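You operate a simulated robot arm through the tools that you are given. There is no shell and no other tool. Be economical: measure what you need, move in short steps, check, and stop when the job is done.

The job below is to be done with a simulated robot arm. You get a single attempt, and the scene is never put back.

TASK
Fetch the 4 fuse from the trolley top and stand it on the bay three sign.

Only the result counts: the job must be done as asked and must still hold three seconds after the hand-in. Knocking over, shifting, dropping, spilling or breaking anything else fails it.

THE ROBOT
A 6-joint arm with a two-finger parallel gripper, fixed in place. Base frame: the origin is at the foot of the arm, x ahead of it, y to its left, z up; the work surface is at about z = 0. Units: m, degrees, N and s.
With the tool pointing down near the work surface it reaches from about 0.14 to 0.58 m from the base axis. Its first joint turns from -66.0 to 66.0 degrees. Payload 2.1 kg.
The TCP is the grasp point between the finger pads, 0.03 m short of the fingertips. In the tool frame z runs along the fingers and y along their closing line. The gripper opens to 0.094 m. The fingers are 0.028 m wide and 0.01 m thick; the gripper's body (0.05 by 0.096 m) begins 0.055 m behind the TCP.
Orientation is told as [roll, pitch, yaw] about the base's x, y, z axes, in that order, counted from this pose: with the fingers straight down and closing along the base's y, the tool's x points along the base's -x, its y along +y and its z along -z.

THE INTERFACE
- The arm moves only by the tool nudge_tool. Its argument "motion" is a list of rows, each a list of 4 numbers: the shift along the tool's x, y, z in m, then the turn about the tool's z in degrees. In form: [[tx, ty, tz, twist], ...]. A call has 1 to 20 rows; each row is the pose to reach, as a shift and turn from the pose commanded when the call began, along the tool's axes at that moment. "claw" is the closure in counts, from 0 (fully open) to 255 (shut), set as the call begins (left out, the last holds). Each row takes 0.2 s and may step no farther than 0.05 m and 8.6 degrees from the row before; otherwise, or with a gripper value out of range, the whole call is refused. A pose out of reach is approached as far as the arm can. The call stops where the force on the tool passes 40 N (or 10 N more than at its start, if that is more) or the arm is blocked; 0.2 s more then pass. The fingers move at their own pace (about 0.072 m/s each) and stop on an object; they squeeze with about 21 N. The grip force told is the motor's: it shows also when the fingers shut on nothing. Time passes only in rows, and 0.2 s behind the last, so rows that repeat a pose let the fingers close. The reply holds the time, the measured pose of the TCP, the force on the tool along the base axes, the opening and the grip force, in the units named above and with some noise.
- Cameras (640 x 400 px; columns grow to the right, rows downward): "scene" is fixed at [0.0505, -0.3674, 0.492]; the picture's right is [0.83, -0.56, 0.00], its down [-0.29, -0.43, -0.86] and it looks along [0.48, 0.71, -0.52] (base axes); focal length 342 px, centre (320, 200). "wrist" rides on the gripper at [-0.037, 0, -0.058] in the tool frame; the picture's right is [0.00, -1.00, 0.00], its down [0.97, 0.00, -0.24] and it looks along [0.24, 0.00, 0.97] (tool axes); focal length 218 px, centre (320, 200). There is no depth. A picture from a camera that has moved, and an enlarged one, comes with that camera's place and axes in the base frame and with its lens.
- snapshot(camera): a new picture of that camera. The clock stands still meanwhile.
- inspect(camera, box): a new picture of the part [left, top, right, bottom] of that camera's present view, enlarged. The clock stands still meanwhile.
- sign_off(): hands the job in; it is judged then, once.

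Work in short steps. Places have to be worked out from the pictures, the camera data and where the tool is seen: move nearer, look again, correct. Check each grasp and each placing, and mend what went wrong. You have 90 turns and 42 pictures in all, those below and enlarged ones among them. Open the gripper and draw the arm clear of the work before you hand the job in, unless the task says otherwise; then end with one line.

The tools are called after ">>>" as name(argument=value, ...) on one line, values as JSON. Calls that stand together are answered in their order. nudge_tool: Moves the arm, as the interface text tells. Its arguments: {"type":"object","properties":{"motion":{"type":"array","items":{"type":"array","items":{"type":"number"}}},"claw":{"type":"number"}},"required":["motion"]} The other tools are called the same way: snapshot (camera) takes a picture; inspect (camera, box) takes an enlarged picture of a part of a camera's view; sign_off () hands the job in.

At the start:

```text
time: 0.0
position: [0.274, 0.0987, 0.2221]
tcp_rot: [0.1, 0.0, 0.0]
ft_force: [0.7, 0.5, 0.3]
width: 0.0937
gripper_force: 0.1
```

scene: 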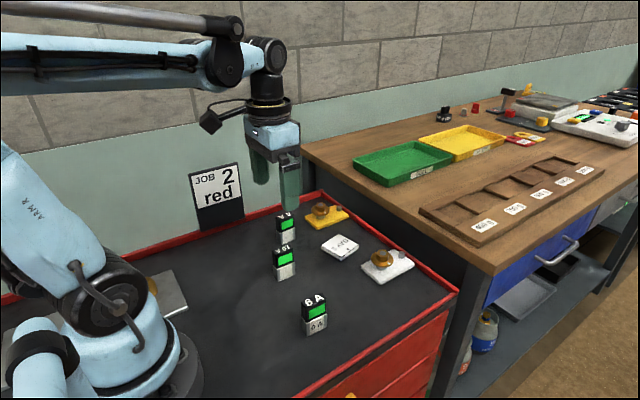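
wrist: 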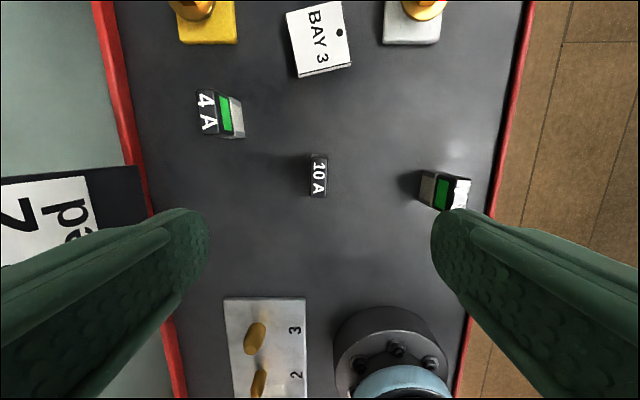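

The wrist view shows the 4 A fuse at upper left and the BAY 3 sign at top centre. I'll zoom in on both to get their shape and heading.

>>> inspect(camera="wrist", box=[160, 0, 400, 150])

>>> inspect(camera="scene", box=[250, 190, 426, 300])

```text
2.67 times, centred on (280, 75) of wrist
camera zoom: at [0.3105, 0.0985, 0.2803], right [0.0, -1.0, 0.0], down [-0.97, 0.0, 0.24], along [-0.24, 0.0, -0.97], focal length 582 px, centre (427, 533)
```

zoom: 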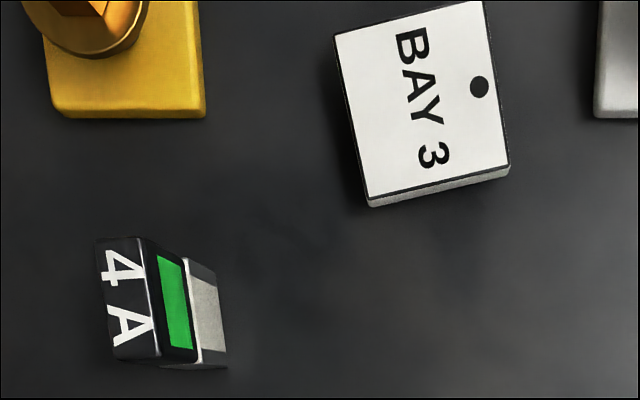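

```text
3.64 times, centred on (338, 245) of scene
camera zoom: at [0.0505, -0.3674, 0.492], right [0.83, -0.56, 0.0], down [-0.29, -0.43, -0.86], along [0.48, 0.71, -0.52], focal length 1242 px, centre (254, 36)
```

zoom: 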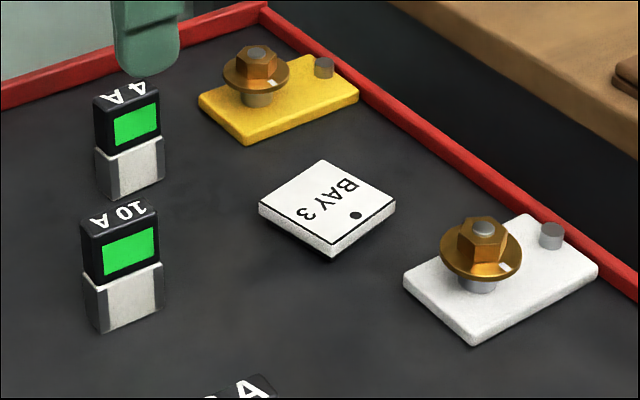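

The fuse appears to stand at about (0.341, 0.201), roughly 0.044 x 0.017 and 0.068 tall, with its long side nearly along x. The sign is a 0.06 m square plate centred near (0.422, 0.100), yawed about 12°. I'll move above the fuse, staying high, and look again.

>>> nudge_tool(motion=[[-0.022, 0.034, 0, -1], [-0.045, 0.068, 0, -2], [-0.067, 0.102, 0.01, -3], [-0.067, 0.102, 0.04, -3], [-0.067, 0.102, 0.04, -3]], claw=0)

>>> snapshot(camera="wrist")

>>> inspect(camera="scene", box=[220, 130, 396, 240])

```text
time: 1.2
position: [0.3419, 0.1991, 0.1805]
tcp_rot: [0.0, -0.1, 2.9]
ft_force: [0.2, 0.1, 1.1]
width: 0.0938
gripper_force: 0.0
```

```text
37 pictures are left
camera wrist: at [0.3793, 0.201, 0.239], right [0.05, -1.0, 0.0], down [-0.97, -0.05, 0.24], along [-0.24, -0.01, -0.97], focal length 218 px, centre (320, 200)
```

wrist: 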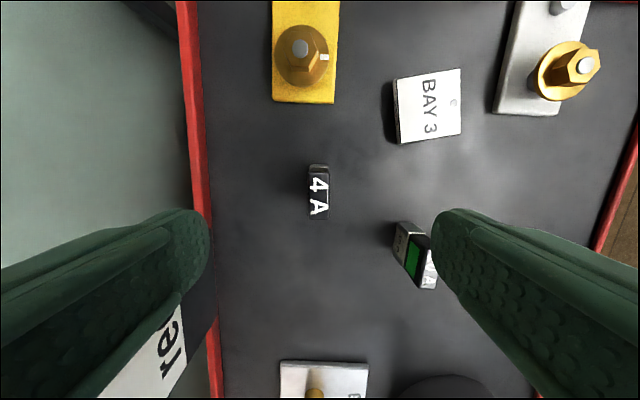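

```text
3.64 times, centred on (308, 185) of scene
camera zoom: at [0.0505, -0.3674, 0.492], right [0.83, -0.56, 0.0], down [-0.29, -0.43, -0.86], along [0.48, 0.71, -0.52], focal length 1242 px, centre (364, 254)
```

zoom: 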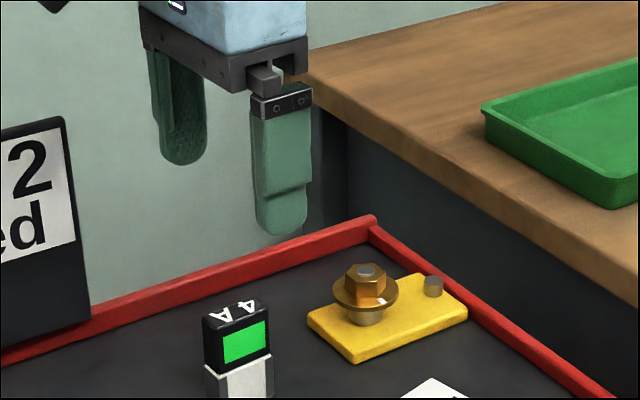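

The 4 A fuse is now nearly centred between the fingers. I'll zoom in to refine its position and yaw.

>>> inspect(camera="wrist", box=[264, 155, 376, 225])

>>> inspect(camera="wrist", box=[360, 50, 488, 160])

```text
5.71 times, centred on (320, 190) of wrist
camera zoom: at [0.3793, 0.201, 0.239], right [0.05, -1.0, 0.0], down [-0.97, -0.05, 0.24], along [-0.24, -0.01, -0.97], focal length 1247 px, centre (320, 257)
```

zoom: 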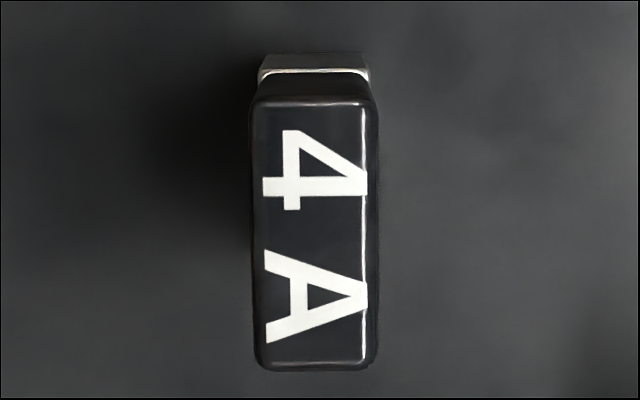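

```text
3.64 times, centred on (424, 105) of wrist
camera zoom: at [0.3793, 0.201, 0.239], right [0.05, -1.0, 0.0], down [-0.97, -0.05, 0.24], along [-0.24, -0.01, -0.97], focal length 794 px, centre (-58, 546)
```

zoom: 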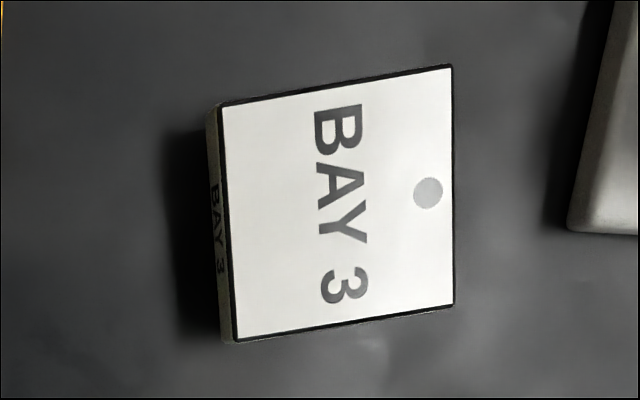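

Refined, the fuse centre is about (0.340, 0.200) with yaw about 4.4°, and the sign centre is about (0.422, 0.098). I'll partly close the fingers and go down to z≈0.046.

>>> nudge_tool(motion=[[0.002, 0.001, 0, -1.5], [0.002, 0.001, 0.03, -1.5], [0.002, 0.001, 0.06, -1.5], [0.002, 0.001, 0.09, -1.5], [0.002, 0.001, 0.115, -1.5], [0.002, 0.001, 0.134, -1.5], [0.002, 0.001, 0.134, -1.5]], claw=100)

>>> snapshot(camera="wrist")

```text
time: 2.8
position: [0.3394, 0.2013, 0.0484]
tcp_rot: [0.0, -0.1, 4.5]
ft_force: [-0.1, -0.1, -0.3]
width: 0.057
gripper_force: 0.0
```

```text
33 pictures are left
camera wrist: at [0.3762, 0.2042, 0.1074], right [0.08, -1.0, 0.0], down [-0.97, -0.08, 0.24], along [-0.24, -0.02, -0.97], focal length 218 px, centre (320, 200)
```

wrist: 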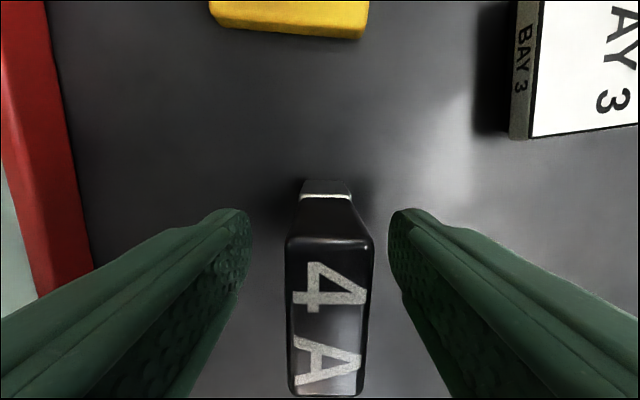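

The fuse sits between the fingers, about 2 mm off toward −y. I'll shift by that and close.

>>> nudge_tool(motion=[[0, -0.0017, 0.002, 0], [0, -0.0017, 0.002, 0], [0, -0.0017, 0.002, 0], [0, -0.0017, 0.002, 0], [0, -0.0017, 0.002, 0], [0, -0.0017, 0.002, 0]], claw=255)

```text
time: 4.2
position: [0.3388, 0.2, 0.0458]
tcp_rot: [0.0, -0.1, 4.5]
ft_force: [-0.5, -0.1, 0.0]
width: 0.0218
gripper_force: 20.8
```

The fingers hold at 0.022 m with 21 N. I'll lift straight up 0.08 and check.

>>> nudge_tool(motion=[[0, 0, -0.01, 0], [0, 0, -0.03, 0], [0, 0, -0.055, 0], [0, 0, -0.08, 0], [0, 0, -0.08, 0]])

>>> snapshot(camera="wrist")

>>> snapshot(camera="scene")

```text
time: 5.4
position: [0.3384, 0.2002, 0.1271]
tcp_rot: [0.1, -0.1, 4.5]
ft_force: [0.2, -0.6, -0.5]
width: 0.0216
gripper_force: 21.2
```

```text
32 pictures are left
camera wrist: at [0.3749, 0.2029, 0.1849], right [0.08, -1.0, 0.0], down [-0.97, -0.08, 0.24], along [-0.24, -0.02, -0.97], focal length 218 px, centre (320, 200)
```

wrist: 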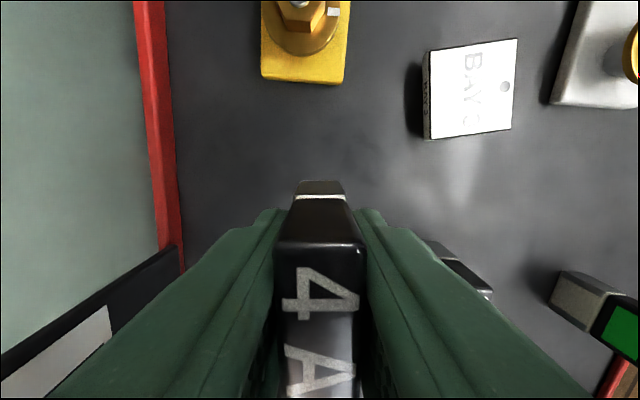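

```text
31 pictures are left
```

scene: 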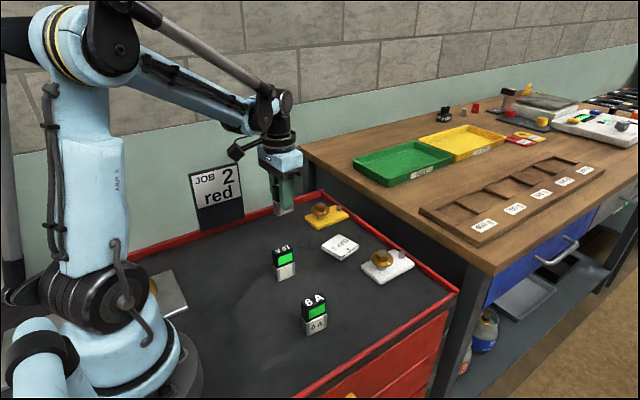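

The fuse is held upright with the neighbours undisturbed. I'll carry it at this height to above the sign centre, turning by 7.5° to align with the sign.

>>> nudge_tool(motion=[[-0.015, -0.022, 0, -1.5], [-0.03, -0.044, 0, -3], [-0.045, -0.066, 0, -4.5], [-0.06, -0.088, 0, -6], [-0.0734, -0.1081, 0, -7.5], [-0.0734, -0.1081, 0, -7.5], [-0.0734, -0.1081, 0, -7.5]])

>>> snapshot(camera="wrist")

>>> inspect(camera="scene", box=[260, 160, 420, 290])

```text
time: 7.0
position: [0.4206, 0.0955, 0.1247]
tcp_rot: [0.0, -0.2, 12.0]
ft_force: [0.3, -0.2, -0.4]
width: 0.0216
gripper_force: 21.0
```

```text
30 pictures are left
camera wrist: at [0.4561, 0.1047, 0.1839], right [0.21, -0.98, 0.0], down [-0.95, -0.2, 0.24], along [-0.23, -0.05, -0.97], focal length 218 px, centre (320, 200)
```

wrist: 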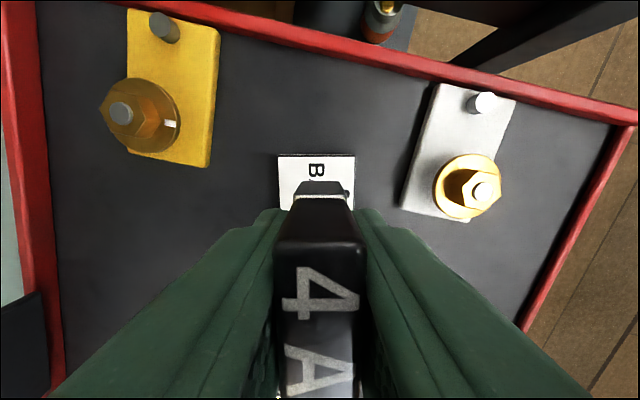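

```text
3.08 times, centred on (340, 225) of scene
camera zoom: at [0.0505, -0.3674, 0.492], right [0.83, -0.56, 0.0], down [-0.29, -0.43, -0.86], along [0.48, 0.71, -0.52], focal length 1051 px, centre (258, 123)
```

zoom: 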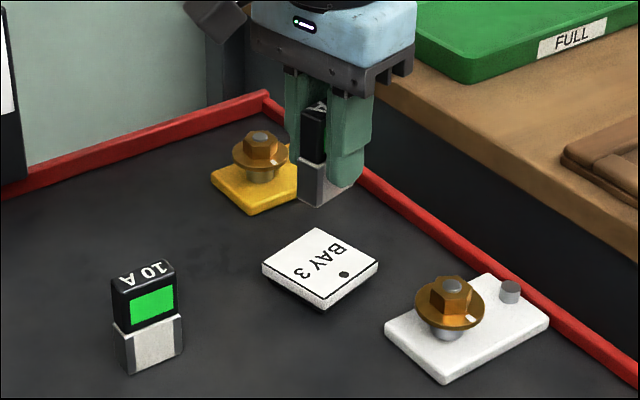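

The fuse is over the sign and aligned; the sign centre reads about (0.422, 0.099), so I'll shift about 2.5 mm in +y. I'll then go down to just above contact, which I expect at z≈0.057.

>>> nudge_tool(motion=[[0, 0.0025, 0.015, 0], [0, 0.0025, 0.035, 0], [0, 0.0025, 0.05, 0], [0, 0.0025, 0.06, 0], [0, 0.0025, 0.06, 0]])

>>> inspect(camera="scene", box=[290, 190, 390, 270])

```text
time: 8.2
position: [0.4201, 0.0986, 0.0644]
tcp_rot: [0.0, -0.1, 11.9]
ft_force: [-0.3, -0.5, -0.3]
width: 0.0215
gripper_force: 20.8
```

```text
5.00 times, centred on (340, 230) of scene
camera zoom: at [0.0505, -0.3674, 0.492], right [0.83, -0.56, 0.0], down [-0.29, -0.43, -0.86], along [0.48, 0.71, -0.52], focal length 1708 px, centre (220, 50)
```

zoom: 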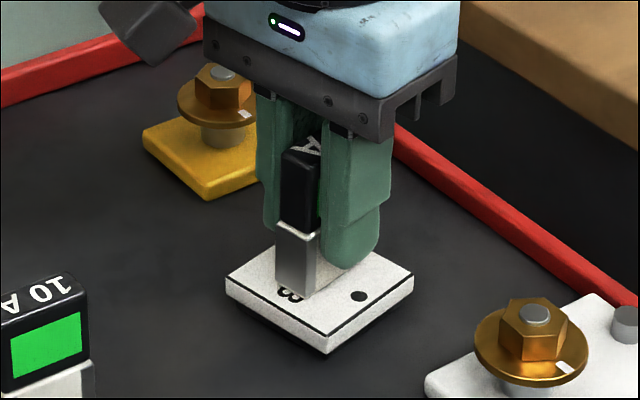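

The fuse is a few millimetres above the sign and well within it. I'll lower in small steps until the force shows contact.

>>> nudge_tool(motion=[[0, 0, 0.001, 0], [0, 0, 0.002, 0], [0, 0, 0.003, 0], [0, 0, 0.004, 0], [0, 0, 0.005, 0], [0, 0, 0.005, 0]])

```text
time: 9.6
position: [0.4202, 0.0998, 0.0601]
tcp_rot: [-0.1, -0.2, 12.0]
ft_force: [1.0, -0.8, 17.9]
width: 0.0219
gripper_force: 20.7
```

There is contact at 18 N, so the fuse is seated on the sign. I'll ease off slightly, then open the fingers partway.

>>> nudge_tool(motion=[[0, 0, -0.0005, 0], [0, 0, -0.0005, 0]])

>>> nudge_tool(motion=[[0, 0, 0, 0], [0, 0, 0, 0], [0, 0, 0, 0], [0, 0, 0, 0]], claw=120)

>>> inspect(camera="scene", box=[290, 190, 390, 270])

>>> snapshot(camera="wrist")

```text
time: 10.2
position: [0.4193, 0.101, 0.0604]
tcp_rot: [0.0, -0.1, 12.0]
ft_force: [1.7, 0.9, 3.8]
width: 0.0217
gripper_force: 21.0
```

```text
time: 11.2
position: [0.4198, 0.0999, 0.0605]
tcp_rot: [0.0, -0.1, 11.9]
ft_force: [0.3, -0.1, 0.2]
width: 0.0495
gripper_force: 0.1
```

```text
5.00 times, centred on (340, 230) of scene
camera zoom: at [0.0505, -0.3674, 0.492], right [0.83, -0.56, 0.0], down [-0.29, -0.43, -0.86], along [0.48, 0.71, -0.52], focal length 1708 px, centre (220, 50)
```

zoom: 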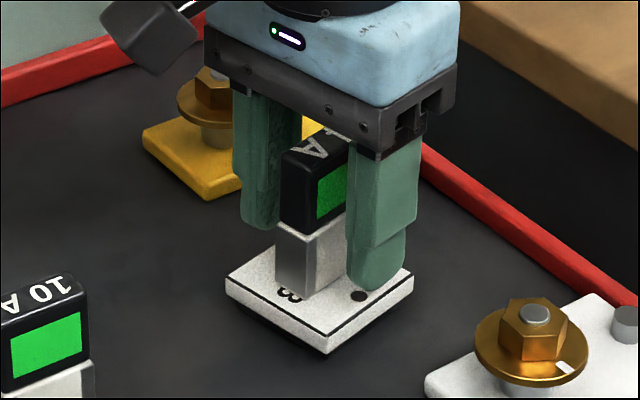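

```text
26 pictures are left
camera wrist: at [0.4562, 0.1076, 0.1196], right [0.21, -0.98, 0.0], down [-0.95, -0.2, 0.24], along [-0.23, -0.05, -0.97], focal length 218 px, centre (320, 200)
```

wrist: 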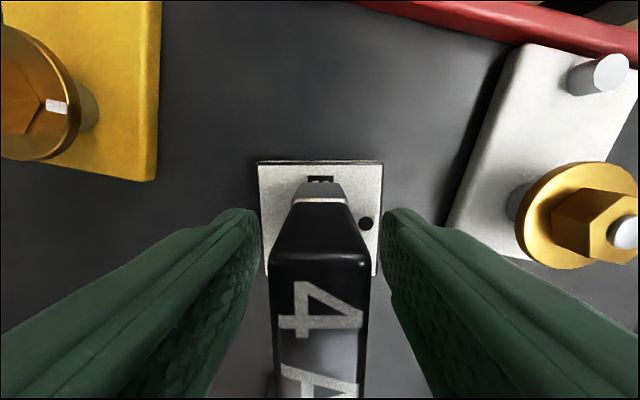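

The fuse stands free and upright in the middle of the sign. I'll rise straight up and move back clear.

>>> nudge_tool(motion=[[0, 0, -0.01, 0], [0, 0, -0.03, 0], [0, 0, -0.06, 0], [0, 0, -0.09, 0], [0, 0, -0.12, 0], [0.03, 0, -0.15, 0], [0.07, 0, -0.15, 0], [0.1, 0, -0.15, 0], [0.1, 0, -0.15, 0]])

>>> snapshot(camera="scene")

>>> snapshot(camera="wrist")

```text
time: 13.2
position: [0.3188, 0.0802, 0.2099]
tcp_rot: [-0.1, -0.1, 12.0]
ft_force: [0.5, 0.1, -0.1]
width: 0.0498
gripper_force: 0.1
```

```text
25 pictures are left
```

scene: 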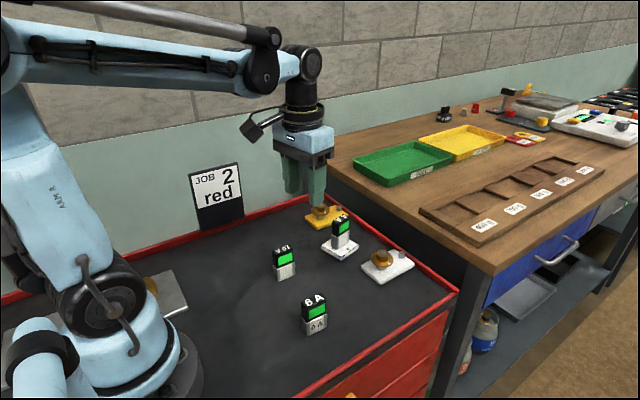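

```text
24 pictures are left
camera wrist: at [0.356, 0.0876, 0.2689], right [0.21, -0.98, 0.0], down [-0.95, -0.2, 0.24], along [-0.23, -0.05, -0.97], focal length 218 px, centre (320, 200)
```

wrist: 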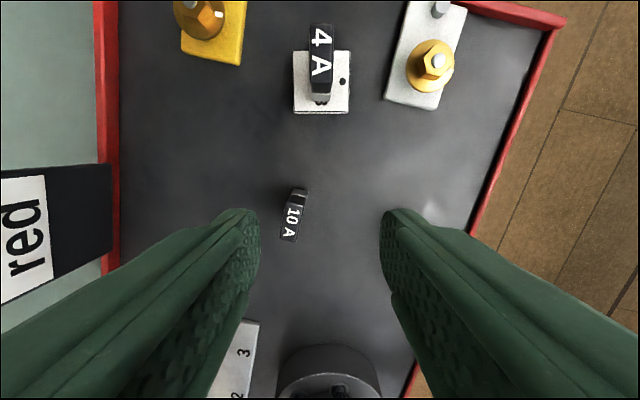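

The 4 A fuse stands upright on the sign, the other items look unmoved, and the arm is clear, so I'm handing in.

>>> sign_off()

```text
The job is handed in.
```

The 4 A fuse is standing upright near the middle of the bay three sign; the last pictures show nothing else moved, and the gripper is open and clear.
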